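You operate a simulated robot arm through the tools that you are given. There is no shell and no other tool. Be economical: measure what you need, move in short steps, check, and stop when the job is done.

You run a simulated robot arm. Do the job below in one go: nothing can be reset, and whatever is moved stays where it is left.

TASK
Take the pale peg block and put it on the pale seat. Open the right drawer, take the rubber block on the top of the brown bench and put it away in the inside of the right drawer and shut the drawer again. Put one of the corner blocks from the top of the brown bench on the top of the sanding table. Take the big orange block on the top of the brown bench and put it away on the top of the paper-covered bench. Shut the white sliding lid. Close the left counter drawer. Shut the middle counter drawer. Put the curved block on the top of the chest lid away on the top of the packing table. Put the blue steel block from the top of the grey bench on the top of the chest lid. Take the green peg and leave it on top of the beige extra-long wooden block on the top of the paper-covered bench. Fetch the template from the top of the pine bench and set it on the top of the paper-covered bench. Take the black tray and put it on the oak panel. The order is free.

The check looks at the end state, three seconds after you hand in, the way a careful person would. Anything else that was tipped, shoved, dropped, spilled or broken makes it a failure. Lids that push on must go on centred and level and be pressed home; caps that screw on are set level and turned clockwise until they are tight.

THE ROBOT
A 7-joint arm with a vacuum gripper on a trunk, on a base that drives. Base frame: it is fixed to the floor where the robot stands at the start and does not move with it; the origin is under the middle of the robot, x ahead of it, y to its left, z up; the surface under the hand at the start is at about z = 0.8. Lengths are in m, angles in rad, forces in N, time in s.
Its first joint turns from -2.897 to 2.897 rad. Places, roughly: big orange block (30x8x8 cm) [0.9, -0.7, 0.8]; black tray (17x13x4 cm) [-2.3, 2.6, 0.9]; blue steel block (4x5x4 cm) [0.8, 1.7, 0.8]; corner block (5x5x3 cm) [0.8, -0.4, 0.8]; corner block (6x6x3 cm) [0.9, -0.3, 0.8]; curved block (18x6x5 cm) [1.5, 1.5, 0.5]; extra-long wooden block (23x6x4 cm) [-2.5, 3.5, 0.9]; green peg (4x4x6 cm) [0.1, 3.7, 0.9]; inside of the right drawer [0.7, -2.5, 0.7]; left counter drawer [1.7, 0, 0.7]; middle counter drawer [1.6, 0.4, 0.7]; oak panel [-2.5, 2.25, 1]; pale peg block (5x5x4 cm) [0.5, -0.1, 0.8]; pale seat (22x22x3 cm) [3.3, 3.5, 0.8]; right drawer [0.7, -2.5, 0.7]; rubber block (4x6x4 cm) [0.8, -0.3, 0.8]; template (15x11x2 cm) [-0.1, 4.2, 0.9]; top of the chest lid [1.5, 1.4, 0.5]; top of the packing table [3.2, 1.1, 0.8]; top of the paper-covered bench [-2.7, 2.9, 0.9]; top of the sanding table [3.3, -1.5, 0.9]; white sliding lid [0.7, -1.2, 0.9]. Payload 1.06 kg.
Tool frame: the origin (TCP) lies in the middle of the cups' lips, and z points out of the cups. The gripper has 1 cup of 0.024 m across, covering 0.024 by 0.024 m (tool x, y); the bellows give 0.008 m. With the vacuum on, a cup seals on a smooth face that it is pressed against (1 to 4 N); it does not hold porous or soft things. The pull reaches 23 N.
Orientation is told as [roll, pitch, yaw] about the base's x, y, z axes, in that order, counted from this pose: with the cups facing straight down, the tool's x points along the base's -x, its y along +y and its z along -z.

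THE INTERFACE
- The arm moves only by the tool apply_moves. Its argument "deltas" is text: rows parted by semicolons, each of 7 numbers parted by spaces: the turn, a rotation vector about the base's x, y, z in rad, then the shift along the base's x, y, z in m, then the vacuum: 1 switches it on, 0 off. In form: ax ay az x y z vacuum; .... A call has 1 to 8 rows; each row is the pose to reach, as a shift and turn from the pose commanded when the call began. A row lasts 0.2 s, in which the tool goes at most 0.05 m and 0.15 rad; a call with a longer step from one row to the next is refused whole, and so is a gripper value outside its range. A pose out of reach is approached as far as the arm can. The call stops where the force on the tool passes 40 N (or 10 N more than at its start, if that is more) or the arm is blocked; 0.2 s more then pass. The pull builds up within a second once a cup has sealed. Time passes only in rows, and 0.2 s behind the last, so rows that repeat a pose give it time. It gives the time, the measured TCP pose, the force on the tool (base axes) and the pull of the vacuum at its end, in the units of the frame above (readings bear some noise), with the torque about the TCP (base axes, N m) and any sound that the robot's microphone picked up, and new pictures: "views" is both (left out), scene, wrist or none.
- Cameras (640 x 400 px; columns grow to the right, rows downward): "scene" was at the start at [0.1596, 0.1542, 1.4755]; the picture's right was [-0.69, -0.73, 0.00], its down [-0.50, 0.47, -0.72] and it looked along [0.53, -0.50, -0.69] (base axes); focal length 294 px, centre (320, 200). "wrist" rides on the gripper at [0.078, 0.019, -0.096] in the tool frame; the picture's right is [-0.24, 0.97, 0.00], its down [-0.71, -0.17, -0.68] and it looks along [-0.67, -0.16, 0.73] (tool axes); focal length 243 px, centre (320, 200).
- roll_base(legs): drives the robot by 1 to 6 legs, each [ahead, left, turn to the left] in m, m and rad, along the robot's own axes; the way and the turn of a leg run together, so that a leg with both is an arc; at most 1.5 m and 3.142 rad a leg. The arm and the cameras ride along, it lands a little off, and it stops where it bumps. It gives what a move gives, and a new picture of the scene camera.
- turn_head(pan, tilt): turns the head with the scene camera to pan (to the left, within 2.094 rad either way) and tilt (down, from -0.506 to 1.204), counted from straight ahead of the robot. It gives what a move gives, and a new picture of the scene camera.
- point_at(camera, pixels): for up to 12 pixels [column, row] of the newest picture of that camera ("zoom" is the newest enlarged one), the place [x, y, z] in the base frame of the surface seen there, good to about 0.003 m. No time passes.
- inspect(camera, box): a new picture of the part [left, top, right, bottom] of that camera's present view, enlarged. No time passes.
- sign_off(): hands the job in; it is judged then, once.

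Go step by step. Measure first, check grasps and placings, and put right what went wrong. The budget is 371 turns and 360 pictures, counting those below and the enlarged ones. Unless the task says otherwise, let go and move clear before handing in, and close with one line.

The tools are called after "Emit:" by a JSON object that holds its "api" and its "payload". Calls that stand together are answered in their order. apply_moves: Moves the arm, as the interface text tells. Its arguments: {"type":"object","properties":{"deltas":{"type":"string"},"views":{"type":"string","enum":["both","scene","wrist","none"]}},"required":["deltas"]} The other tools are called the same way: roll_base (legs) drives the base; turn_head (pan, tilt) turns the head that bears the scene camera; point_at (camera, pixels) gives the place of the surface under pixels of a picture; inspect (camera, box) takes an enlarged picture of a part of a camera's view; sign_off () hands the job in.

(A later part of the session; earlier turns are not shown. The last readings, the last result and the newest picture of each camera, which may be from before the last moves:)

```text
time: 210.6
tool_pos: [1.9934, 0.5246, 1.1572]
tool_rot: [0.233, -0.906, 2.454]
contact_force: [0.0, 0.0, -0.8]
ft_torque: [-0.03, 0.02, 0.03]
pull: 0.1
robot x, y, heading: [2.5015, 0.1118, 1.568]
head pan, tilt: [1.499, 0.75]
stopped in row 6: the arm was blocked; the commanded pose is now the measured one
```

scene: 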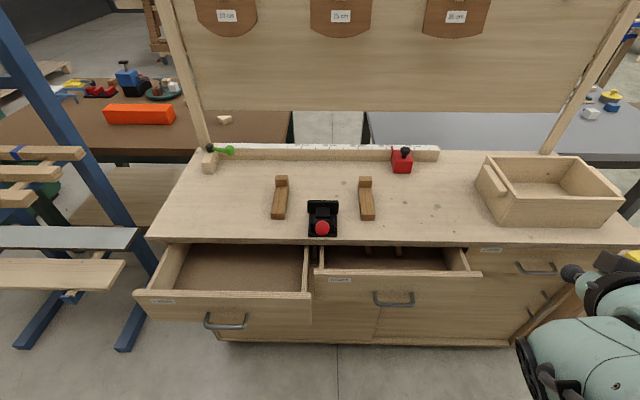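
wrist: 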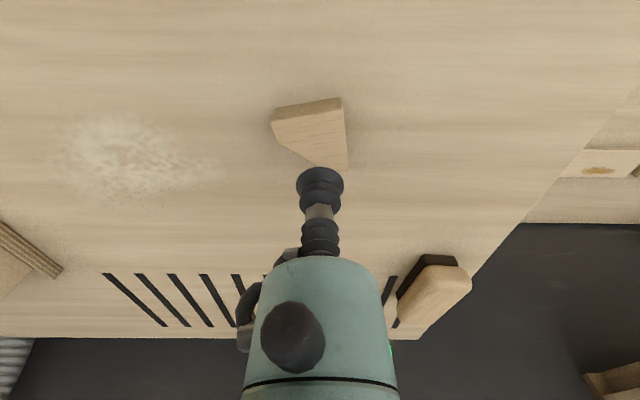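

The arm was blocked swinging left (it meets the head mast). I'll bring it back down-facing to the front.

Emit:
{"api": "apply_moves", "payload": {"deltas": "-0.0506 -0.1044 -0.0132 0.0445 0.0156 -0.005 0; -0.1012 -0.2088 -0.0264 0.089 0.0312 -0.01 0; -0.1519 -0.3132 -0.0397 0.1335 0.0468 -0.015 0; -0.2025 -0.4175 -0.053 0.178 0.0624 -0.02 0; -0.2531 -0.522 -0.0662 0.2225 0.078 -0.025 0; -0.3037 -0.6264 -0.0795 0.267 0.0936 -0.03 0; -0.3544 -0.7308 -0.0927 0.3115 0.1092 -0.035 0; -0.405 -0.8352 -0.106 0.356 0.1248 -0.04 0", "views": "none"}}

Emit:
{"api": "turn_head", "payload": {"pan": -2.09, "tilt": 0.75}}

Emit:
{"api": "turn_head", "payload": {"pan": -1.0, "tilt": 0.6}}

```text
time: 212.3
tool_pos: [2.3482, 0.6483, 1.1184]
tool_rot: [0.003, 0.002, 2.459]
contact_force: [-0.7, -0.4, 0.2]
ft_torque: [0.03, -0.03, -0.01]
pull: 0.0
robot x, y, heading: [2.5038, 0.1116, 1.567]
head pan, tilt: [1.499, 0.75]
```

```text
time: 215.3
tool_pos: [2.3471, 0.6492, 1.1171]
tool_rot: [0.002, 0.0, 2.456]
contact_force: [0.3, 0.0, -1.0]
ft_torque: [0.0, -0.04, 0.04]
pull: 0.0
robot x, y, heading: [2.5058, 0.1133, 1.569]
head pan, tilt: [-2.089, 0.75]
```

scene: 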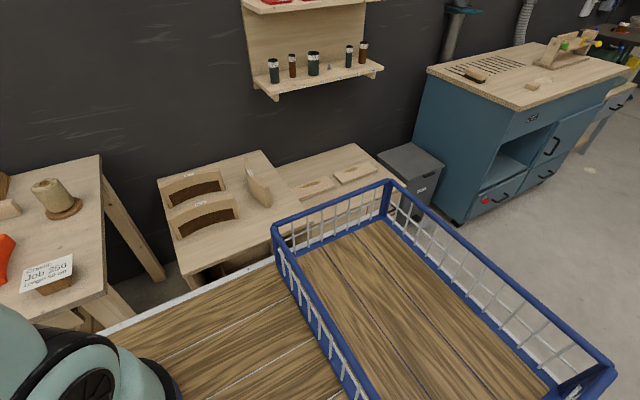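

```text
time: 216.7
tool_pos: [2.3472, 0.6488, 1.1168]
tool_rot: [0.004, 0.001, 2.457]
contact_force: [-0.1, 0.2, -0.3]
ft_torque: [0.04, -0.02, 0.01]
pull: 0.1
robot x, y, heading: [2.5078, 0.1127, 1.57]
head pan, tilt: [-1.0, 0.6]
```

scene: 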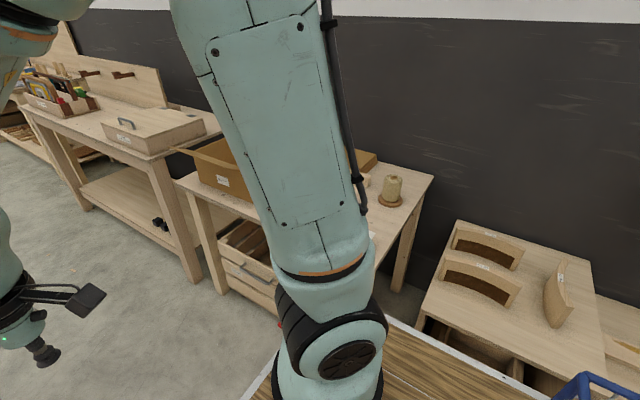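

The corner block is seen on the sanding table. To use the arm's right side, I'll drive north to open floor and turn to face −y.

Emit:
{"api": "roll_base", "payload": {"legs": [[0.3, 0.1, 0], [1.3, 0.05, 0], [1.0, 0.3, 0], [0, 0, 1.571], [0, 0, 1.571]]}}

Emit:
{"api": "turn_head", "payload": {"pan": -0.5, "tilt": 0.5}}

```text
time: 237.5
tool_pos: [2.2108, 2.1534, 1.1185]
tool_rot: [0.002, 0.0, -0.683]
contact_force: [0.2, 0.7, 0.5]
ft_torque: [0.0, -0.02, 0.0]
pull: 0.1
robot x, y, heading: [2.0527, 2.6921, -1.57]
head pan, tilt: [-1.0, 0.6]
```

scene: 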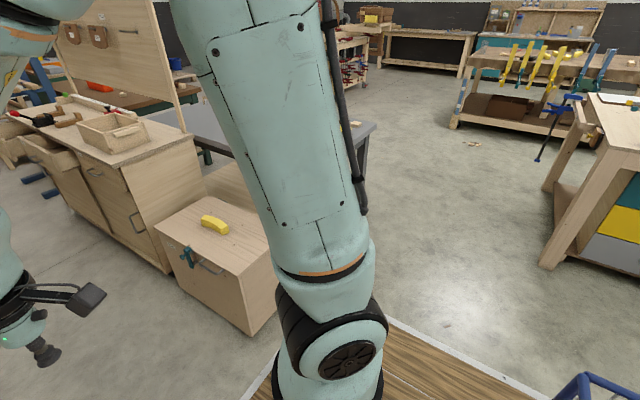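

```text
time: 238.4
tool_pos: [2.2109, 2.1542, 1.117]
tool_rot: [0.001, 0.0, -0.683]
contact_force: [0.5, -0.6, 0.0]
ft_torque: [0.01, -0.01, 0.01]
pull: 0.0
robot x, y, heading: [2.0522, 2.6936, -1.575]
head pan, tilt: [-0.499, 0.499]
```

scene: 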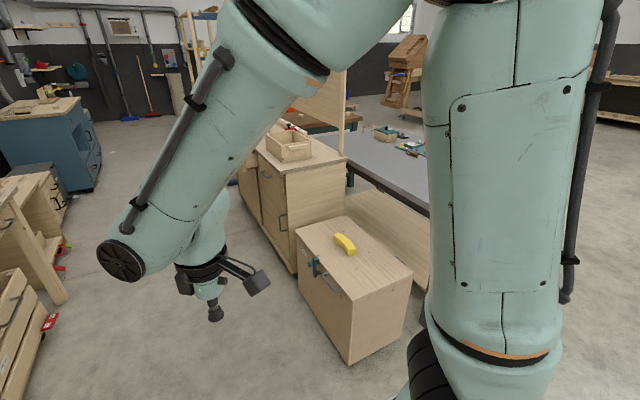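

I'll drive south along the corridor to y≈0.25 with the counter on my right.

Emit:
{"api": "roll_base", "payload": {"legs": [[0.3, 0.43, 0], [1.1, 0, 0], [1.05, 0, 0]]}}

Emit:
{"api": "turn_head", "payload": {"pan": -1.3, "tilt": 0.75}}

```text
time: 251.8
tool_pos: [2.6654, -0.3047, 1.1172]
tool_rot: [0.002, -0.001, -0.673]
contact_force: [0.9, -0.5, 0.2]
ft_torque: [-0.02, 0.01, 0.01]
pull: 0.2
robot x, y, heading: [2.5018, 0.2298, -1.565]
head pan, tilt: [-0.499, 0.499]
```

scene: 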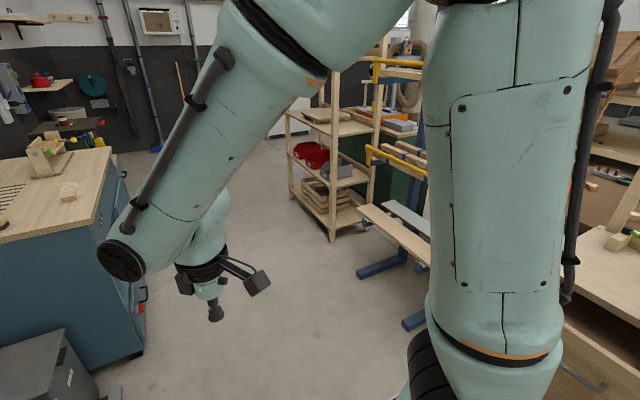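

```text
time: 252.9
tool_pos: [2.664, -0.3054, 1.1169]
tool_rot: [0.0, 0.001, -0.673]
contact_force: [-0.7, 0.7, -0.4]
ft_torque: [0.02, 0.0, -0.01]
pull: 0.1
robot x, y, heading: [2.5014, 0.2303, -1.561]
head pan, tilt: [-1.3, 0.75]
```

scene: 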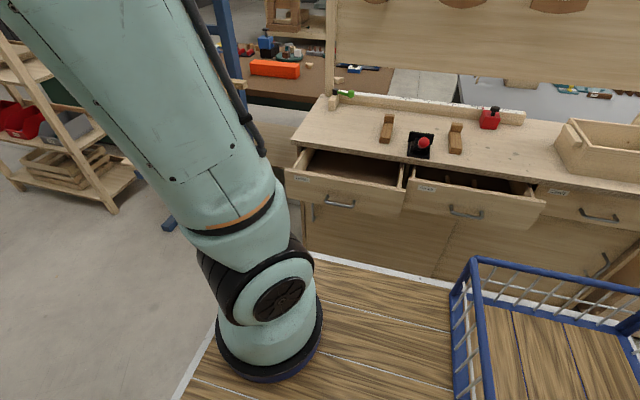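

I'll swing the arm over the front to the right side with the matching yaw.

Emit:
{"api": "apply_moves", "payload": {"deltas": "0 0 -0.15 -0.039 -0.006 0 0; 0 0 -0.3 -0.078 -0.012 0 0; 0 0 -0.45 -0.117 -0.018 0 0; 0 0 -0.6 -0.156 -0.024 0 0; 0 0 -0.75 -0.195 -0.03 0 0; 0 0 -0.9 -0.234 -0.036 0 0; 0 0 -1.05 -0.273 -0.042 0 0; 0 0 -1.2 -0.312 -0.045 0 0", "views": "none"}}

Emit:
{"api": "apply_moves", "payload": {"deltas": "0 0 -0.15 -0.0375 0.02 0 0; 0 0 -0.3 -0.075 0.04 0 0; 0 0 -0.45 -0.1125 0.06 0 0; 0 0 -0.6 -0.15 0.085 0 0; 0 0 -0.75 -0.1875 0.11 0 0; 0 0 -0.9 -0.225 0.135 0 0; 0 0 -1.05 -0.2625 0.16 0 0; 0 0 -1.2 -0.3 0.18 0 0", "views": "scene"}}

```text
time: 254.7
tool_pos: [2.3524, -0.3511, 1.1174]
tool_rot: [0.002, 0.0, -1.875]
contact_force: [0.4, 0.6, -0.2]
ft_torque: [0.03, 0.05, 0.0]
pull: 0.0
robot x, y, heading: [2.5027, 0.2269, -1.562]
head pan, tilt: [-1.3, 0.75]
```

```text
time: 256.5
tool_pos: [2.0529, -0.1712, 1.117]
tool_rot: [-0.001, 0.0, -3.075]
contact_force: [0.0, 0.1, 0.4]
ft_torque: [0.02, 0.01, 0.0]
pull: 0.1
robot x, y, heading: [2.5031, 0.2323, -1.564]
head pan, tilt: [-1.3, 0.75]
```

scene: 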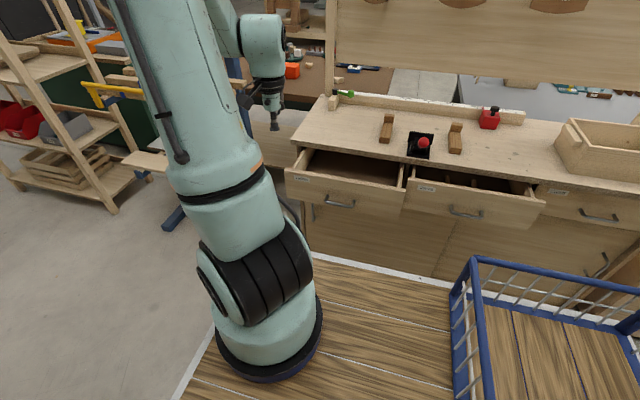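

Works on this side. Now pitch the tool to face −x while lowering.

Emit:
{"api": "apply_moves", "payload": {"deltas": "0 0.15 0 -0.01 0.005 -0.02 0; 0 0.3 0 -0.02 0.01 -0.04 0; 0 0.45 0 -0.03 0.02 -0.06 0; 0 0.6 0 -0.04 0.03 -0.08 0; 0 0.75 0 -0.05 0.04 -0.1 0; 0 0.9 0 -0.06 0.05 -0.12 0; 0 1.05 0 -0.07 0.05 -0.14 0; 0 1.2 0 -0.08 0.05 -0.15 0", "views": "none"}}

Emit:
{"api": "apply_moves", "payload": {"deltas": "0 0.15 0 0 0 -0.03 0; 0 0.3 0 -0.01 0 -0.06 0; 0 0.371 0 -0.02 0 -0.1 0; 0 0.371 0 -0.03 0 -0.14 0; 0 0.371 0 -0.04 0 -0.175 0; 0 0.371 0 -0.04 0 -0.175 0", "views": "both"}}

```text
time: 258.3
tool_pos: [1.9734, -0.1205, 0.9666]
tool_rot: [-0.171, -1.197, -2.956]
contact_force: [0.6, 0.4, 0.0]
ft_torque: [-0.01, -0.01, 0.01]
pull: 0.1
robot x, y, heading: [2.5031, 0.2317, -1.559]
head pan, tilt: [-1.3, 0.75]
```

```text
time: 259.7
tool_pos: [1.9344, -0.1206, 0.7916]
tool_rot: [-1.576, -1.503, -1.564]
contact_force: [0.6, 0.5, 0.7]
ft_torque: [-0.01, 0.02, 0.02]
pull: 0.0
robot x, y, heading: [2.5059, 0.2324, -1.561]
head pan, tilt: [-1.3, 0.75]
```

scene: 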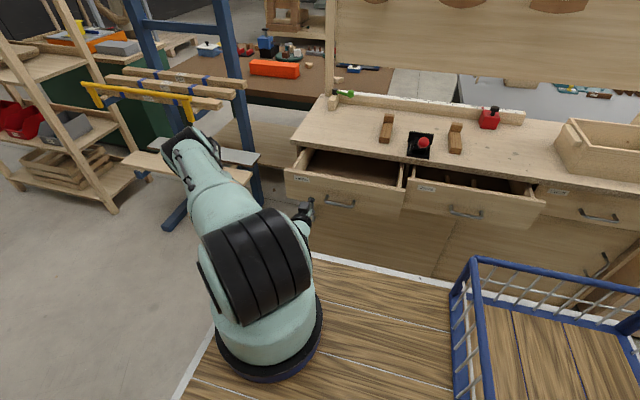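
wrist: 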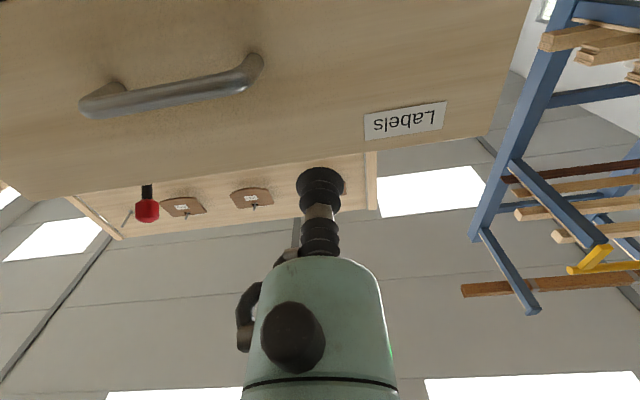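

Aligned to the front beside the label. Push −x.

Emit:
{"api": "apply_moves", "payload": {"deltas": "0 0 0 -0.04 0 0 0; 0 0 0 -0.07 0 0 0; 0 0 0 -0.1 0 0 0; 0 0 0 -0.13 0 0 0; 0 0 0 -0.16 0 0 0; 0 0 0 -0.19 0 0 0; 0 0 0 -0.21 0 0 0; 0 0 0 -0.22 0 0 0", "views": "scene"}}

Emit:
{"api": "inspect", "payload": {"camera": "scene", "box": [260, 120, 640, 280]}}

```text
time: 261.5
tool_pos: [1.7123, -0.1202, 0.7925]
tool_rot: [-1.573, -1.504, -1.566]
contact_force: [-0.6, 0.5, 0.2]
ft_torque: [0.06, 0.02, -0.04]
pull: 0.0
robot x, y, heading: [2.5065, 0.2319, -1.564]
head pan, tilt: [-1.3, 0.75]
```

scene: 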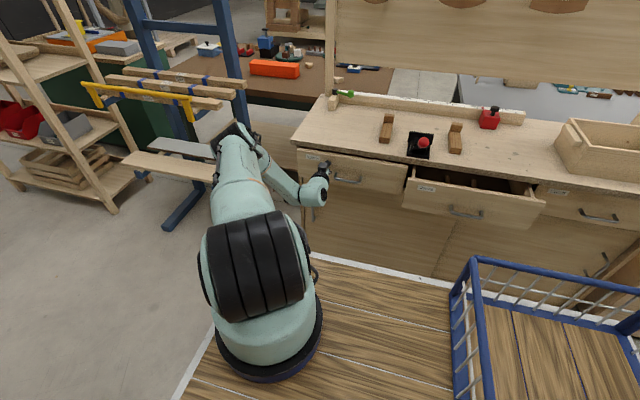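

```text
1.68 times, centred on (450, 200) of scene
```

zoom: 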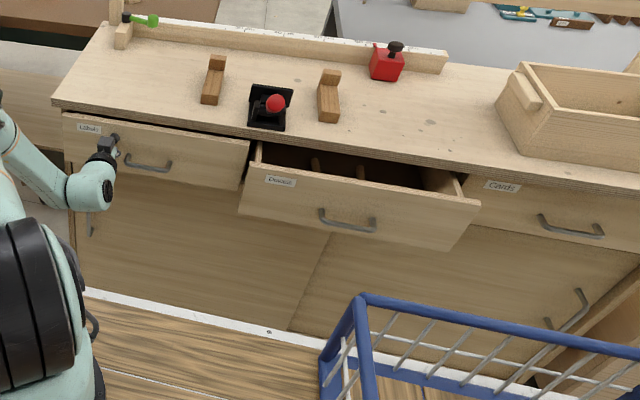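

Nearly shut; continuing gently until it stops.

Emit:
{"api": "apply_moves", "payload": {"deltas": "0 0 0 -0.01 0 0 0; 0 0 0 -0.02 0 0 0; 0 0 0 -0.03 0 0 0; 0 0 0 -0.035 0 0 0; 0 0 0 -0.04 0 0 0; 0 0 0 -0.045 0 0 0; 0 0 0 -0.05 0 0 0; 0 0 0 -0.055 0 0 0", "views": "none"}}

Emit:
{"api": "inspect", "payload": {"camera": "scene", "box": [260, 120, 640, 280]}}

```text
time: 263.1
tool_pos: [1.6689, -0.121, 0.7912]
tool_rot: [-1.571, -1.506, -1.568]
contact_force: [26.9, 0.2, 11.9]
ft_torque: [-0.03, -0.35, -0.01]
pull: 0.0
robot x, y, heading: [2.5036, 0.2315, -1.561]
head pan, tilt: [-1.3, 0.75]
stopped in row 7: the force on the tool passed its limit at 49 N (the readings are from after the stop); the commanded pose is now the measured one
```

```text
1.68 times, centred on (450, 200) of scene
```

zoom: 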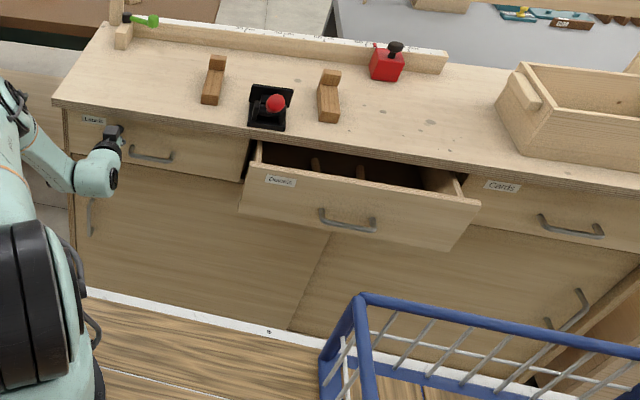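

Left drawer is shut (49 N stop). Back off and go across to the middle drawer at y≈0.28.

Emit:
{"api": "apply_moves", "payload": {"deltas": "0 0 0 0.05 0 0 0; 0 0 0 0.1 0 0 0; 0 0 0 0.15 0 0 0; 0 0 0 0.19 0 0 0; 0 0 0 0.2 0.045 0 0; 0 0 0 0.2 0.09 0 0; 0 0 0 0.2 0.135 0 0; 0 0 0 0.2 0.18 0 0", "views": "none"}}

Emit:
{"api": "apply_moves", "payload": {"deltas": "0 0 0 0 0.045 0 0; 0 0 0 0 0.09 0 0; 0 0 0 0 0.135 0 0; 0 0 0 0 0.18 0 0; 0 0 0 0 0.215 0 0; 0 0 0 0 0.215 0 0", "views": "both"}}

```text
time: 264.9
tool_pos: [1.8662, 0.0576, 0.7924]
tool_rot: [-1.547, -1.505, -1.592]
contact_force: [-0.1, -0.2, 0.3]
ft_torque: [0.01, 0.01, -0.02]
pull: 0.0
robot x, y, heading: [2.5072, 0.2301, -1.557]
head pan, tilt: [-1.3, 0.75]
```

```text
time: 266.3
tool_pos: [1.8676, 0.2731, 0.7892]
tool_rot: [-1.547, -1.505, -1.591]
contact_force: [0.5, -0.2, -0.2]
ft_torque: [-0.02, -0.04, 0.01]
pull: 0.1
robot x, y, heading: [2.5041, 0.2322, -1.556]
head pan, tilt: [-1.3, 0.75]
```

scene: 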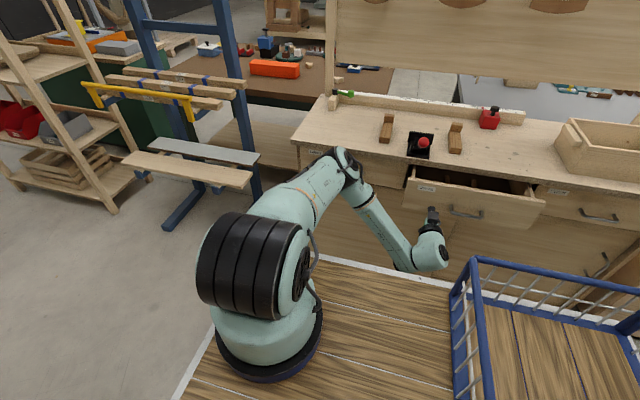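
wrist: 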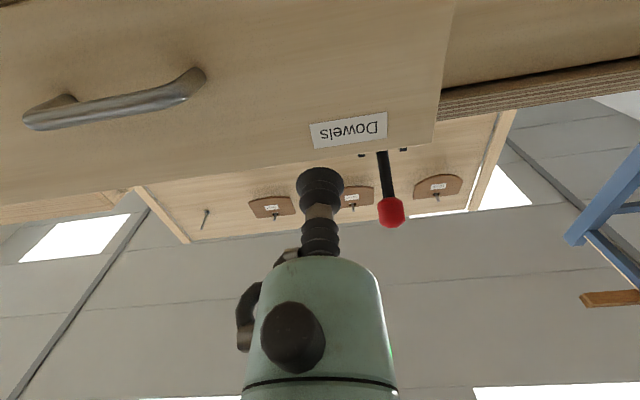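

Emit:
{"api": "apply_moves", "payload": {"deltas": "0 0 0 -0.04 0 0 0; 0 0 0 -0.07 0 0 0; 0 0 0 -0.1 0 0 0; 0 0 0 -0.13 0 0 0; 0 0 0 -0.15 0 0 0; 0 0 0 -0.17 0 0 0; 0 0 0 -0.18 0 0 0; 0 0 0 -0.19 0 0 0", "views": "none"}}

Emit:
{"api": "apply_moves", "payload": {"deltas": "0 0 0 -0.005 0 0 0; 0 0 0 -0.01 0 0 0; 0 0 0 -0.015 0 0 0; 0 0 0 -0.02 0 0 0; 0 0 0 -0.025 0 0 0", "views": "none"}}

Emit:
{"api": "inspect", "payload": {"camera": "scene", "box": [260, 120, 640, 280]}}

```text
time: 268.1
tool_pos: [1.6772, 0.2735, 0.7913]
tool_rot: [-1.538, -1.504, -1.602]
contact_force: [-0.2, -0.1, -0.1]
ft_torque: [0.0, 0.05, -0.02]
pull: 0.0
robot x, y, heading: [2.5035, 0.229, -1.566]
head pan, tilt: [-1.3, 0.75]
```

```text
time: 268.8
tool_pos: [1.6693, 0.2736, 0.7899]
tool_rot: [-1.562, -1.505, -1.581]
contact_force: [25.7, -5.9, 9.7]
ft_torque: [-0.03, -0.27, -0.18]
pull: 0.1
robot x, y, heading: [2.5041, 0.2311, -1.563]
head pan, tilt: [-1.3, 0.75]
stopped in row 3: the force on the tool passed its limit at 50 N (the readings are from after the stop); the commanded pose is now the measured one
```

```text
1.68 times, centred on (450, 200) of scene
```

zoom: 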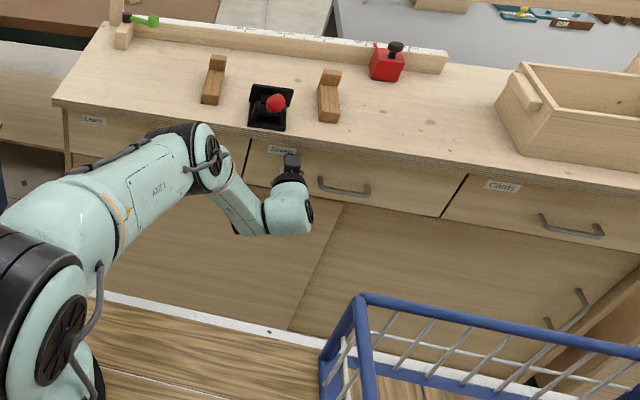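

Both counter drawers are flush. I'll back the tool off, raise and turn it down again.

Emit:
{"api": "apply_moves", "payload": {"deltas": "0 0 0 0.05 0 0 0; 0 0 0 0.1 0 0 0; 0 0 0 0.15 0 0 0; 0 0 0 0.19 0 0.02 0; 0 0 0 0.19 0 0.07 0; 0 0 0 0.19 0 0.12 0; 0 0 0 0.19 0 0.17 0; 0 -0.1 0 0.19 0 0.21 0", "views": "none"}}

Emit:
{"api": "apply_moves", "payload": {"deltas": "0 -0.15 0 0.01 -0.01 0.02 0; 0 -0.3 0 0.02 -0.02 0.04 0; 0 -0.45 0 0.02 -0.03 0.06 0; 0 -0.6 0 0.02 -0.04 0.08 0; 0 -0.75 0 0.02 -0.05 0.1 0; 0 -0.9 0 0.02 -0.06 0.11 0; 0 -1.05 0 0.02 -0.07 0.12 0; 0 -1.2 0 0.02 -0.08 0.13 0", "views": "none"}}

Emit:
{"api": "apply_moves", "payload": {"deltas": "0 -0.15 0 0 0 0 0; 0 -0.27 0 0 0 0 0; 0 -0.27 0 0 0 0 0", "views": "scene"}}

Emit:
{"api": "roll_base", "payload": {"legs": [[-1.2, 0, 0]]}}

```text
time: 270.6
tool_pos: [1.8563, 0.2743, 0.9988]
tool_rot: [-0.567, -1.45, -2.571]
contact_force: [0.1, 0.0, -0.1]
ft_torque: [-0.01, 0.02, -0.03]
pull: 0.0
robot x, y, heading: [2.5066, 0.2274, -1.565]
head pan, tilt: [-1.3, 0.75]
```

```text
time: 272.4
tool_pos: [1.8775, 0.1946, 1.1301]
tool_rot: [-0.021, -0.266, -3.072]
contact_force: [0.7, 0.6, 0.1]
ft_torque: [0.0, 0.01, 0.04]
pull: 0.1
robot x, y, heading: [2.5013, 0.2314, -1.562]
head pan, tilt: [-1.3, 0.75]
```

```text
time: 273.2
tool_pos: [1.8776, 0.1942, 1.1294]
tool_rot: [0.0, 0.001, -3.075]
contact_force: [-0.4, 0.0, 0.0]
ft_torque: [-0.04, 0.03, -0.03]
pull: 0.1
robot x, y, heading: [2.4998, 0.2295, -1.563]
head pan, tilt: [-1.3, 0.75]
```

scene: 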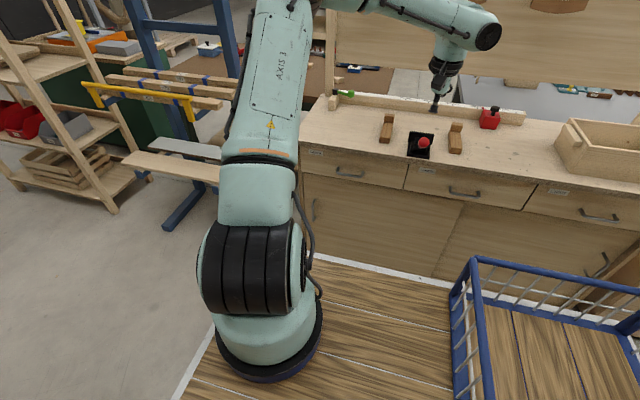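

```text
time: 279.2
tool_pos: [1.8656, 1.3921, 1.1294]
tool_rot: [0.0, 0.003, -3.074]
contact_force: [0.2, -0.2, -0.7]
ft_torque: [0.02, -0.01, 0.01]
pull: 0.1
robot x, y, heading: [2.4959, 1.4252, -1.55]
head pan, tilt: [-1.3, 0.75]
```

scene: 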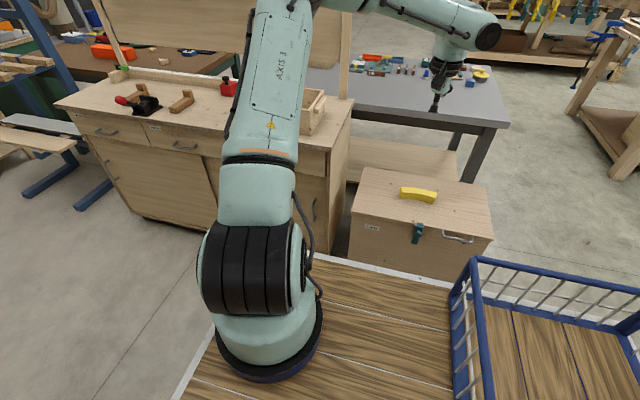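

Emit:
{"api": "inspect", "payload": {"camera": "scene", "box": [340, 150, 510, 280]}}

Emit:
{"api": "point_at", "payload": {"camera": "scene", "pixels": [[404, 190], [419, 192], [434, 196], [402, 196], [430, 200], [418, 198], [352, 210], [492, 236], [360, 170], [480, 186], [440, 215], [465, 240]]}}

```text
3.08 times, centred on (425, 215) of scene
```

zoom: 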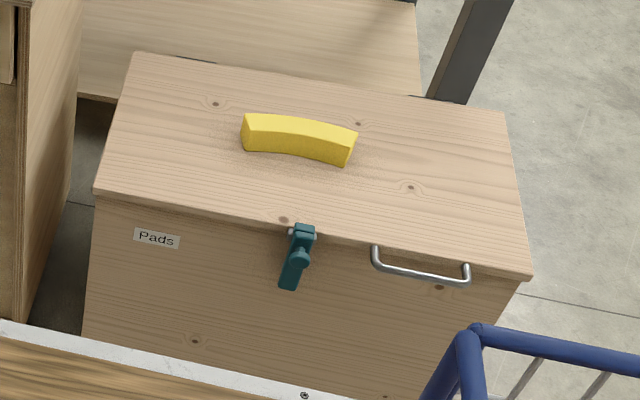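

```text
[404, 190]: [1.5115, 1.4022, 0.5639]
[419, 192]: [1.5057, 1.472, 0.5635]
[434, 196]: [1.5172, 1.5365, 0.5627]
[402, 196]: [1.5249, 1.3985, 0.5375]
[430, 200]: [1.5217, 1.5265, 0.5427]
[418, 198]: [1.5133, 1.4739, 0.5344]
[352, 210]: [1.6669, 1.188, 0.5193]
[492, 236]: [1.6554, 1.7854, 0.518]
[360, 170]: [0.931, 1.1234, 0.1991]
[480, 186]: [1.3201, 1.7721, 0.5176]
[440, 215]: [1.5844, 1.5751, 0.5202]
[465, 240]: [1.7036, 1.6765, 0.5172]
```

The curved block lies flat with its top at about (1.497,1.470,0.5635). I'll move the base 0.28 m to the right and descend on it.

Emit:
{"api": "roll_base", "payload": {"legs": [[0, -0.28, -0.01]]}}

Emit:
{"api": "point_at", "payload": {"camera": "scene", "pixels": [[320, 200]]}}

```text
time: 281.2
tool_pos: [1.5836, 1.399, 1.1271]
tool_rot: [0.001, 0.004, -3.088]
contact_force: [0.0, -0.7, 0.4]
ft_torque: [0.01, 0.0, 0.03]
pull: 0.1
robot x, y, heading: [2.2082, 1.4273, -1.572]
head pan, tilt: [-1.3, 0.75]
```

scene: 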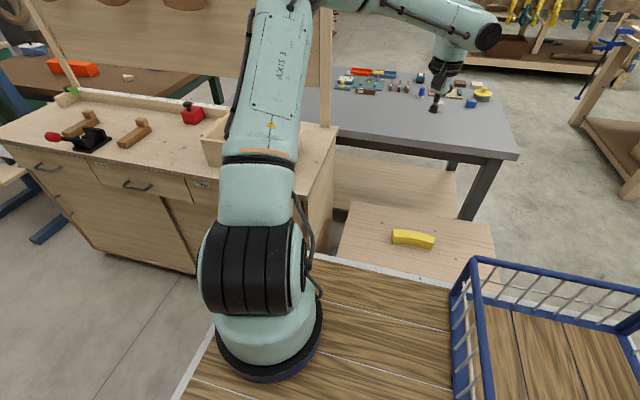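

```text
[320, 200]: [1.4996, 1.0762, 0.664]
```

Emit:
{"api": "inspect", "payload": {"camera": "scene", "box": [370, 210, 460, 265]}}

Emit:
{"api": "point_at", "payload": {"camera": "zoom", "pixels": [[305, 170], [305, 150], [305, 190], [190, 160], [430, 200]]}}

```text
7.11 times, centred on (415, 238) of scene
```

zoom: 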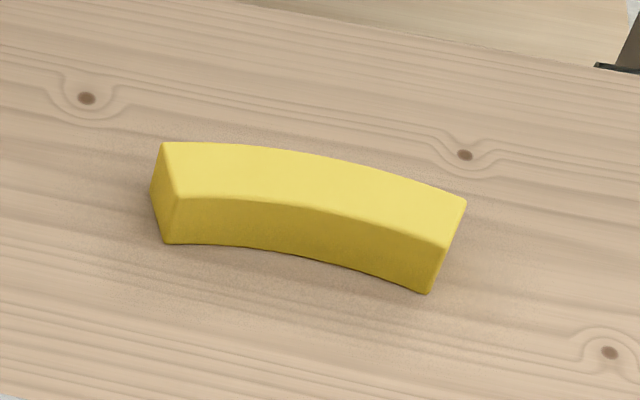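

```text
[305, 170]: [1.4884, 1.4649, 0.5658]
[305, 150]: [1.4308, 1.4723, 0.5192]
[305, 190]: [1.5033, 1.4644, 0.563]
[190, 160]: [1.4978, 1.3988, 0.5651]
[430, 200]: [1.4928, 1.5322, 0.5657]
```

Top centre (1.495,1.466,0.564). Descending.

Emit:
{"api": "apply_moves", "payload": {"deltas": "0 0 0 -0.03 0.023 -0.03 0; 0 0 0 -0.06 0.046 -0.06 0; 0 0 0 -0.088 0.067 -0.09 0; 0 0 0 -0.088 0.067 -0.14 0; 0 0 0 -0.088 0.067 -0.19 0; 0 0 0 -0.088 0.067 -0.24 0; 0 0 0 -0.088 0.067 -0.29 0; 0 0 0 -0.088 0.067 -0.34 0", "views": "none"}}

Emit:
{"api": "apply_moves", "payload": {"deltas": "0 0 0 0 0 -0.05 0; 0 0 0 0 0 -0.1 0; 0 0 0 0 0 -0.15 0; 0 0 0 0 0 -0.19 0; 0 0 0 0 0 -0.19 0", "views": "both"}}

```text
time: 283.0
tool_pos: [1.4973, 1.4656, 0.7881]
tool_rot: [0.001, 0.0, -3.086]
contact_force: [-0.5, -0.1, 0.5]
ft_torque: [0.01, -0.01, 0.02]
pull: 0.1
robot x, y, heading: [2.2143, 1.4288, -1.571]
head pan, tilt: [-1.3, 0.75]
```

```text
time: 284.2
tool_pos: [1.5004, 1.4619, 0.6099]
tool_rot: [0.0, 0.003, -3.089]
contact_force: [-0.6, 0.1, 0.2]
ft_torque: [0.0, 0.0, -0.03]
pull: 0.0
out of reach, approached as far as the arm can: row 4, 5
robot x, y, heading: [2.2136, 1.4283, -1.575]
head pan, tilt: [-1.3, 0.75]
```

scene: 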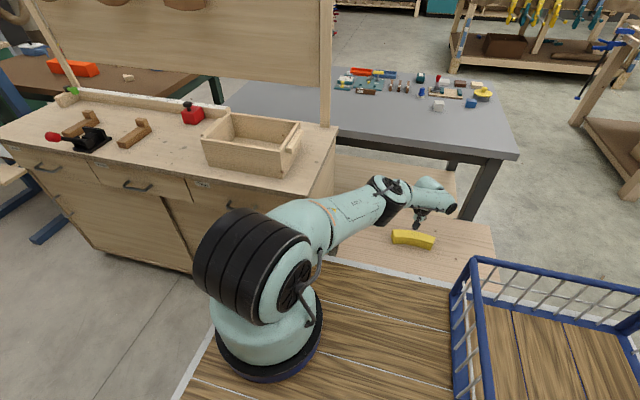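
wrist: 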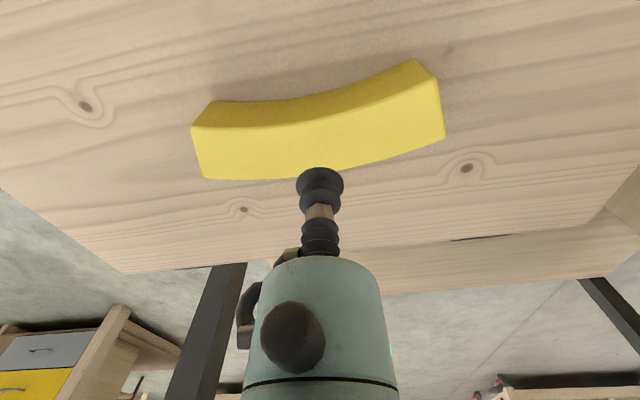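

Near the reach limit. I'll raise 10 cm, move the base 0.12 m closer, and correct.

Emit:
{"api": "apply_moves", "payload": {"deltas": "0 0 0 0.04 0 0.03 0; 0 0 0 0.08 0 0.06 0; 0 0 0 0.118 0.004 0.08 0", "views": "none"}}

Emit:
{"api": "roll_base", "payload": {"legs": [[0, -0.12, 0]]}}

```text
time: 285.0
tool_pos: [1.6189, 1.4662, 0.6891]
tool_rot: [0.0, -0.001, -3.085]
contact_force: [-0.8, -0.3, -0.4]
ft_torque: [0.01, 0.01, 0.0]
pull: 0.0
robot x, y, heading: [2.2105, 1.4255, -1.574]
head pan, tilt: [-1.3, 0.75]
```

```text
time: 286.2
tool_pos: [1.4987, 1.4664, 0.6903]
tool_rot: [0.002, 0.001, -3.089]
contact_force: [-0.2, 0.3, 0.2]
ft_torque: [-0.01, -0.01, 0.04]
pull: 0.0
robot x, y, heading: [2.0923, 1.4292, -1.576]
head pan, tilt: [-1.3, 0.75]
```

scene: 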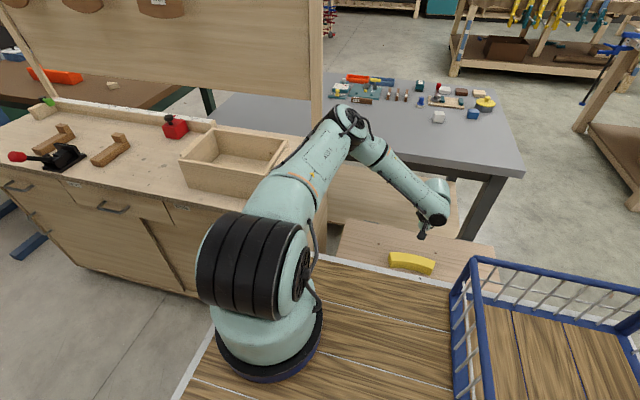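

Emit:
{"api": "apply_moves", "payload": {"deltas": "0 0 0 -0.003 0 -0.04 0; 0 0 0 -0.003 0 -0.08 0; 0 0 0 -0.003 0 -0.11 1; 0 0 0 -0.003 0 -0.122 1; 0 0 0 -0.003 0 -0.128 1; 0 0 0 -0.003 0 -0.128 1; 0 0 0 -0.003 0 -0.128 1; 0 0 0 -0.003 0 -0.128 1", "views": "both"}}

```text
time: 288.1
tool_pos: [1.4958, 1.4662, 0.562]
tool_rot: [0.001, -0.001, -3.09]
contact_force: [-3.0, -1.3, 7.4]
ft_torque: [-0.02, 0.07, 0.03]
pull: 22.5
robot x, y, heading: [2.0919, 1.426, -1.575]
head pan, tilt: [-1.3, 0.75]
```

scene: 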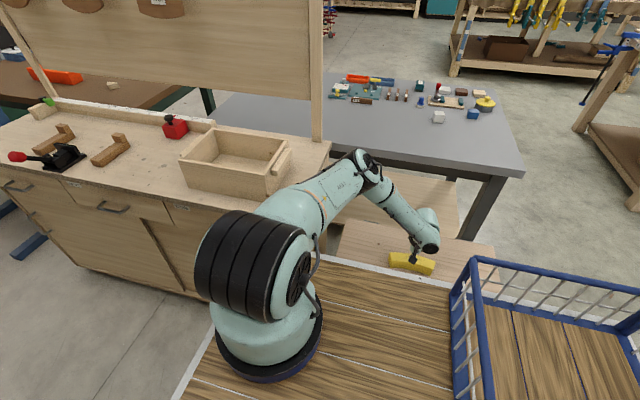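
wrist: 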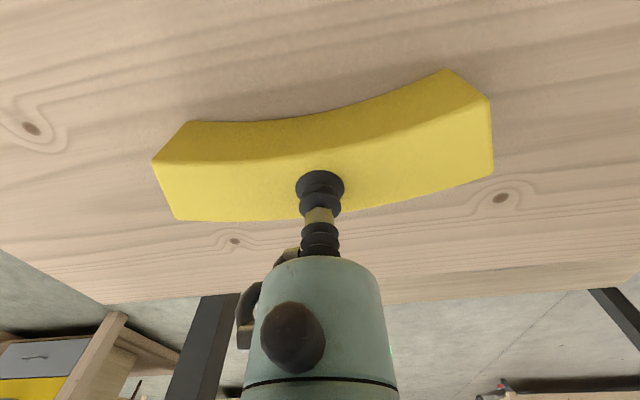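

Sealed. Lift straight up, then strafe away from the chest.

Emit:
{"api": "apply_moves", "payload": {"deltas": "0 0 0 0 0 0.04 1; 0 0 0 0 0 0.09 1; 0 0 0 0 0 0.14 1; 0 0 0 0 0 0.19 1; 0 0 0 0 0 0.24 1; 0 0 0 0 0 0.29 1; 0 0 0 0 0 0.34 1; 0 0 0 0 0 0.39 1", "views": "none"}}

Emit:
{"api": "apply_moves", "payload": {"deltas": "0 0 0 0 0 0.05 1; 0 0 0 0 0 0.1 1; 0 0 0 0 0 0.15 1; 0 0 0 0 0 0.17 1", "views": "wrist"}}

Emit:
{"api": "roll_base", "payload": {"legs": [[0, 0.3, 0], [-0.3, 0, 0]]}}

Emit:
{"api": "turn_head", "payload": {"pan": 0.9, "tilt": 0.5}}

```text
time: 289.9
tool_pos: [1.4954, 1.4657, 0.9514]
tool_rot: [0.002, 0.001, -3.086]
contact_force: [0.0, 0.1, -2.7]
ft_torque: [0.0, 0.0, 0.02]
pull: 23.1
robot x, y, heading: [2.092, 1.4269, -1.576]
head pan, tilt: [-1.3, 0.75]
```

```text
time: 290.9
tool_pos: [1.4962, 1.4667, 1.1233]
tool_rot: [0.001, 0.002, -3.088]
contact_force: [-0.8, 0.2, -2.0]
ft_torque: [0.03, 0.04, 0.03]
pull: 23.0
robot x, y, heading: [2.093, 1.4253, -1.575]
head pan, tilt: [-1.3, 0.75]
```

wrist: 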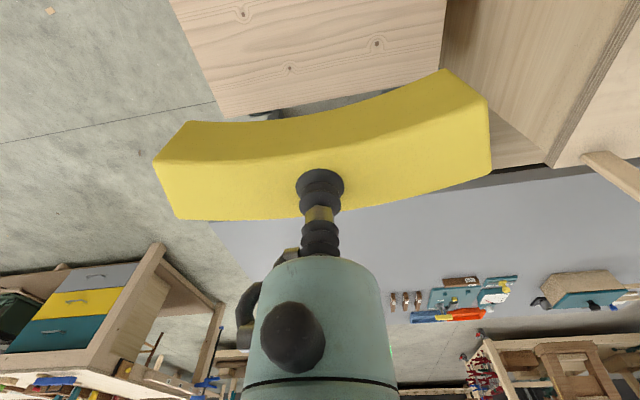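

```text
time: 294.5
tool_pos: [1.7959, 1.7657, 1.1234]
tool_rot: [-0.001, 0.003, -3.088]
contact_force: [0.1, -0.8, -0.9]
ft_torque: [-0.03, 0.04, 0.01]
pull: 22.3
robot x, y, heading: [2.393, 1.7268, -1.572]
head pan, tilt: [-1.3, 0.75]
```

scene: 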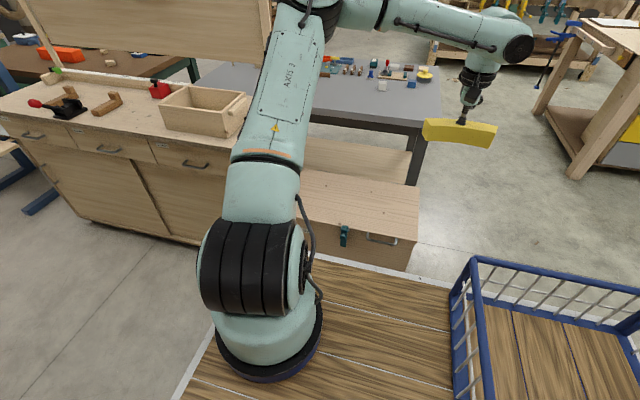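

```text
time: 296.6
tool_pos: [1.7964, 1.765, 1.1226]
tool_rot: [-0.001, 0.001, -3.088]
contact_force: [-0.5, 0.1, -0.1]
ft_torque: [0.02, 0.03, 0.0]
pull: 23.1
robot x, y, heading: [2.3885, 1.7335, -1.573]
head pan, tilt: [0.901, 0.499]
```

scene: 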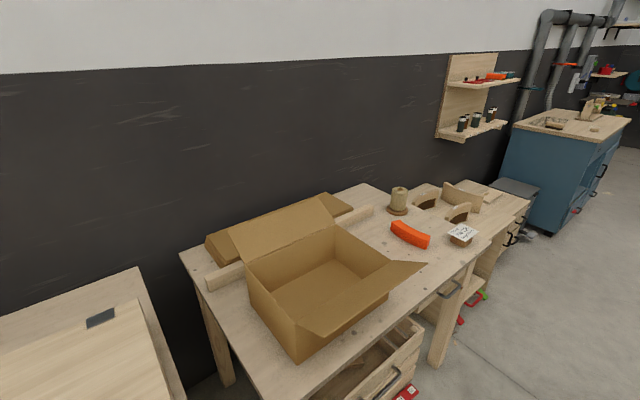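

The packing table carries the cardboard box and an orange curved block. I'll measure free spots on it.

Emit:
{"api": "point_at", "payload": {"camera": "scene", "pixels": [[372, 215], [410, 232], [435, 262], [455, 258], [470, 240], [200, 280], [300, 380], [400, 320], [362, 190], [480, 245], [423, 265], [440, 255]]}}

Emit:
{"api": "inspect", "payload": {"camera": "scene", "box": [170, 160, 530, 400]}}

```text
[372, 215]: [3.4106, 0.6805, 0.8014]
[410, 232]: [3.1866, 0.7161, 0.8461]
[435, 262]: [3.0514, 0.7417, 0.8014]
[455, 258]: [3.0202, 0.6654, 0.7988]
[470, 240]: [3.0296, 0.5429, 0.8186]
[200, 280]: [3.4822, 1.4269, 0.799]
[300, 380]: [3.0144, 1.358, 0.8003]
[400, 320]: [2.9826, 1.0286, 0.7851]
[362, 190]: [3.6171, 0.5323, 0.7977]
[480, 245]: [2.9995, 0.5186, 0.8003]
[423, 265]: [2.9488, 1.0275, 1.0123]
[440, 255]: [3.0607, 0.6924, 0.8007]
```

```text
1.67 times, centred on (350, 280) of scene
```

zoom: 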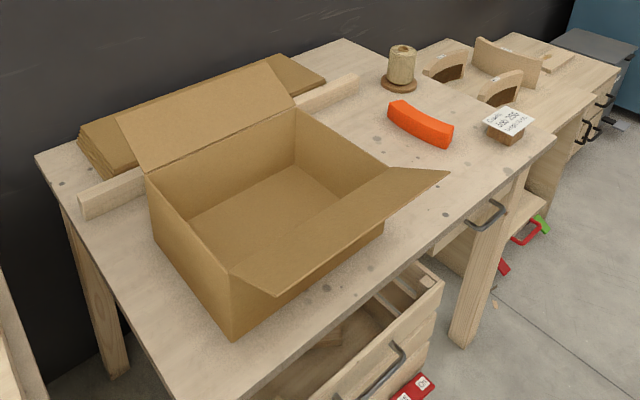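

Emit:
{"api": "point_at", "payload": {"camera": "zoom", "pixels": [[375, 130], [400, 157], [440, 185], [430, 215], [385, 165], [447, 172], [295, 107], [400, 105], [452, 140], [385, 232], [265, 292], [60, 210]]}}

```text
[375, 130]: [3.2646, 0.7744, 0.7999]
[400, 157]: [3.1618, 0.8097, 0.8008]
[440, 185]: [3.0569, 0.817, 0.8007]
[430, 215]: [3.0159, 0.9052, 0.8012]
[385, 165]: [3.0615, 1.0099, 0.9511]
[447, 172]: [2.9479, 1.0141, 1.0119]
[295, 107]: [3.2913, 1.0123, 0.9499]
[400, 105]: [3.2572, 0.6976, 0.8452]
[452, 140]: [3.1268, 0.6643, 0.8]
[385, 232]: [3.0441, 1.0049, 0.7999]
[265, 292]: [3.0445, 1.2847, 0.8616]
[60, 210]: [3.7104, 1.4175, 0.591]
```

Free spot: around (3.13,0.865), z 0.80, between box (y≥1.01) and the orange block. I'll swing the arm toward the front, then turn the base to face the table obliquely.

Emit:
{"api": "apply_moves", "payload": {"deltas": "0 0 0.045 -0.005 -0.048 0 1; 0 0 0.09 -0.002 -0.096 0 1; 0 0 0.135 0.005 -0.143 0 1; 0 0 0.18 0.016 -0.19 0 1; 0 0 0.225 0.03 -0.236 0 1; 0 0 0.27 0.048 -0.28 0 1; 0 0 0.315 0.07 -0.323 0 1; 0 0 0.36 0.095 -0.364 0 1", "views": "none"}}

Emit:
{"api": "apply_moves", "payload": {"deltas": "0 0 0.045 0.028 -0.039 0 1; 0 0 0.09 0.059 -0.076 0 1; 0 0 0.135 0.093 -0.11 0 1; 0 0 0.18 0.129 -0.141 0 1; 0 0 0.225 0.168 -0.169 0 1; 0 0 0.27 0.209 -0.194 0 1; 0 0 0.315 0.252 -0.215 0 1; 0 0 0.36 0.296 -0.233 0 1", "views": "none"}}

Emit:
{"api": "roll_base", "payload": {"legs": [[0, 0, 0.82], [0.26, -0.2, 0]]}}

Emit:
{"api": "turn_head", "payload": {"pan": 0.1, "tilt": 0.7}}

```text
time: 298.4
tool_pos: [1.8925, 1.4029, 1.1222]
tool_rot: [-0.001, 0.001, -2.727]
contact_force: [-1.2, 0.9, -1.0]
ft_torque: [0.0, 0.0, 0.0]
pull: 22.5
robot x, y, heading: [2.3912, 1.724, -1.579]
head pan, tilt: [0.901, 0.499]
```

```text
time: 300.2
tool_pos: [2.1889, 1.1693, 1.1222]
tool_rot: [0.001, 0.001, -2.368]
contact_force: [0.1, -0.1, -3.5]
ft_torque: [0.01, 0.0, -0.02]
pull: 23.5
robot x, y, heading: [2.3925, 1.7309, -1.574]
head pan, tilt: [0.901, 0.499]
```

```text
time: 304.5
tool_pos: [2.7161, 0.8751, 1.1227]
tool_rot: [0.0, 0.003, -1.543]
contact_force: [0.2, 0.6, -1.3]
ft_torque: [-0.01, -0.04, -0.01]
pull: 22.8
robot x, y, heading: [2.4434, 1.4024, -0.747]
head pan, tilt: [0.901, 0.499]
```

scene: 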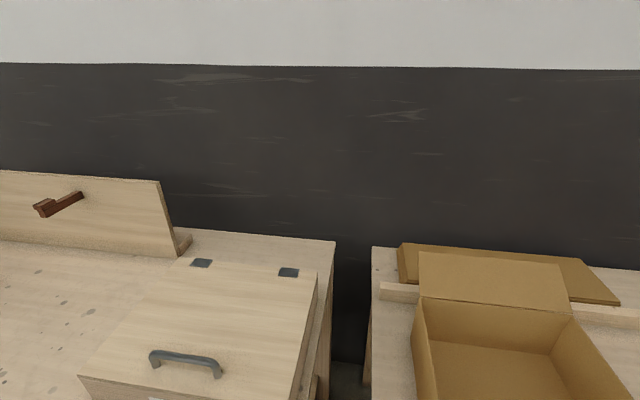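

```text
time: 305.7
tool_pos: [2.7158, 0.8766, 1.1226]
tool_rot: [0.001, 0.002, -1.541]
contact_force: [0.1, 0.5, -1.3]
ft_torque: [-0.03, -0.02, 0.01]
pull: 22.6
robot x, y, heading: [2.446, 1.4049, -0.743]
head pan, tilt: [0.099, 0.7]
```

scene: 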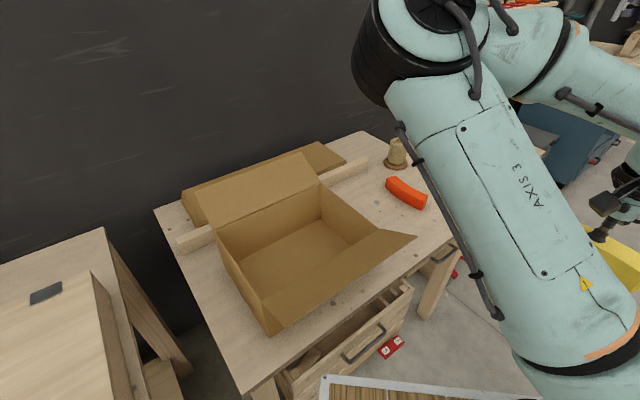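

I'll carry it east at z 1.12 over the free spot, then lower.

Emit:
{"api": "apply_moves", "payload": {"deltas": "0 0 0 0.048 -0.002 0 1; 0 0 0 0.096 -0.004 0 1; 0 0 0 0.144 -0.006 0 1; 0 0 0 0.192 -0.008 0 1; 0 0 0 0.24 -0.01 0 1; 0 0 0 0.288 -0.012 0 1; 0 0 0 0.336 -0.014 0 1; 0 0 0 0.384 -0.016 0 1", "views": "none"}}

Emit:
{"api": "apply_moves", "payload": {"deltas": "0 0 0 0.015 0 -0.04 1; 0 0 0 0.015 0 -0.08 1; 0 0 0 0.015 0 -0.12 1; 0 0 0 0.015 0 -0.16 1; 0 0 0 0.015 0 -0.2 1; 0 0 0 0.015 0 -0.2 1", "views": "both"}}

```text
time: 307.5
tool_pos: [3.083, 0.8572, 1.1223]
tool_rot: [0.001, 0.001, -1.539]
contact_force: [-0.3, 1.9, -0.2]
ft_torque: [-0.07, -0.02, 0.02]
pull: 22.8
out of reach, approached as far as the arm can: row 8
robot x, y, heading: [2.4455, 1.403, -0.745]
head pan, tilt: [0.099, 0.7]
```

```text
time: 308.9
tool_pos: [3.0845, 0.8858, 0.9595]
tool_rot: [0.003, 0.019, -1.499]
contact_force: [0.2, 0.7, -1.8]
ft_torque: [-0.03, 0.02, 0.0]
pull: 22.9
out of reach, approached as far as the arm can: row 1, 2, 3, 4, 5, 6
robot x, y, heading: [2.4409, 1.402, -0.751]
head pan, tilt: [0.099, 0.7]
```

scene: 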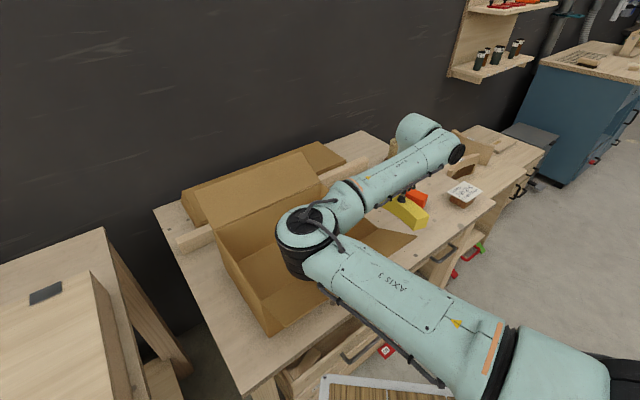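
wrist: 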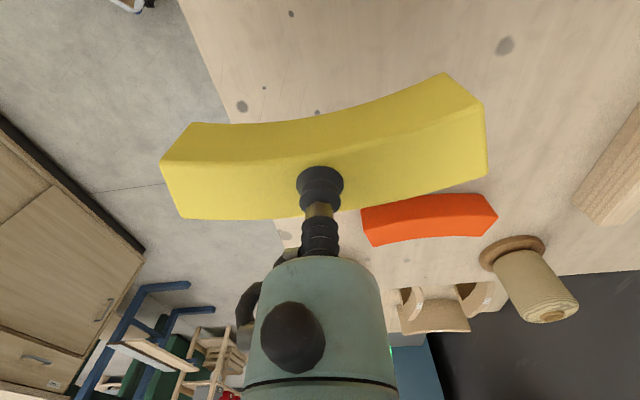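

At the reach limit with the forearm over the box. Safer to approach from the south-west; I'll raise and retract first.

Emit:
{"api": "apply_moves", "payload": {"deltas": "0 0 0 -0.01 0 0.04 1; 0 0 0 -0.02 0 0.08 1; 0 0 0 -0.03 0 0.12 1; 0 0 0 -0.04 0 0.16 1; 0 0 0 -0.06 0 0.2 1; 0 0 0 -0.105 0.002 0.2 1; 0 0 0 -0.15 0.004 0.2 1; 0 0 0 -0.195 0.006 0.2 1", "views": "scene"}}

Emit:
{"api": "apply_moves", "payload": {"deltas": "0 0 0 -0.048 0.002 0 1; 0 0 0 -0.096 0.004 0 1; 0 0 0 -0.144 0.006 0 1; 0 0 0 -0.192 0.008 0 1; 0 0 0 -0.22 0.01 0 1; 0 0 0 -0.22 0.01 0 1", "views": "both"}}

```text
time: 310.7
tool_pos: [2.8889, 0.8921, 1.1593]
tool_rot: [-0.001, 0.001, -1.54]
contact_force: [0.0, -0.6, -2.8]
ft_torque: [0.01, 0.0, -0.03]
pull: 22.7
out of reach, approached as far as the arm can: row 1
robot x, y, heading: [2.4456, 1.3993, -0.748]
head pan, tilt: [0.099, 0.7]
```

scene: 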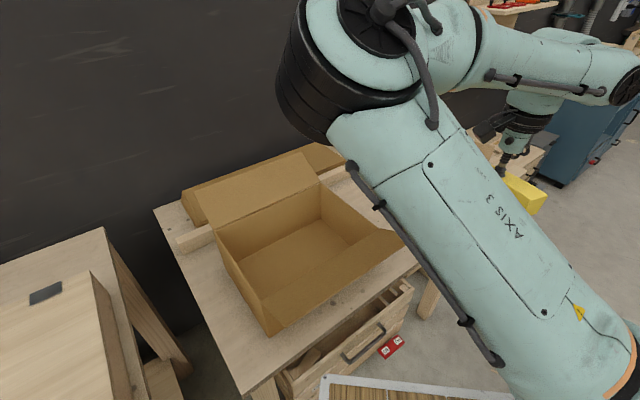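

```text
time: 312.1
tool_pos: [2.6686, 0.9017, 1.1594]
tool_rot: [0.0, 0.001, -1.542]
contact_force: [0.4, 0.2, -1.4]
ft_torque: [0.0, 0.02, 0.04]
pull: 22.9
robot x, y, heading: [2.4422, 1.4043, -0.749]
head pan, tilt: [0.099, 0.7]
```

scene: 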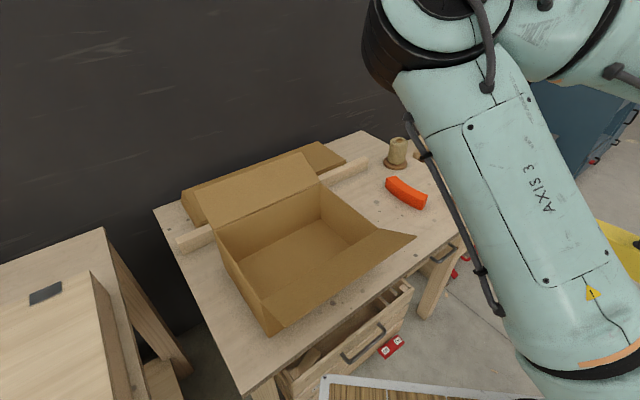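
wrist: 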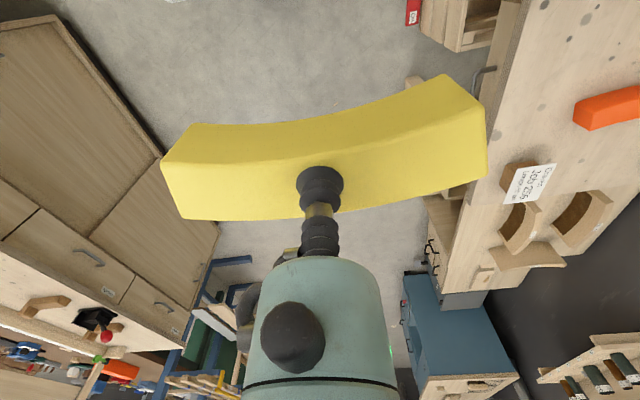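

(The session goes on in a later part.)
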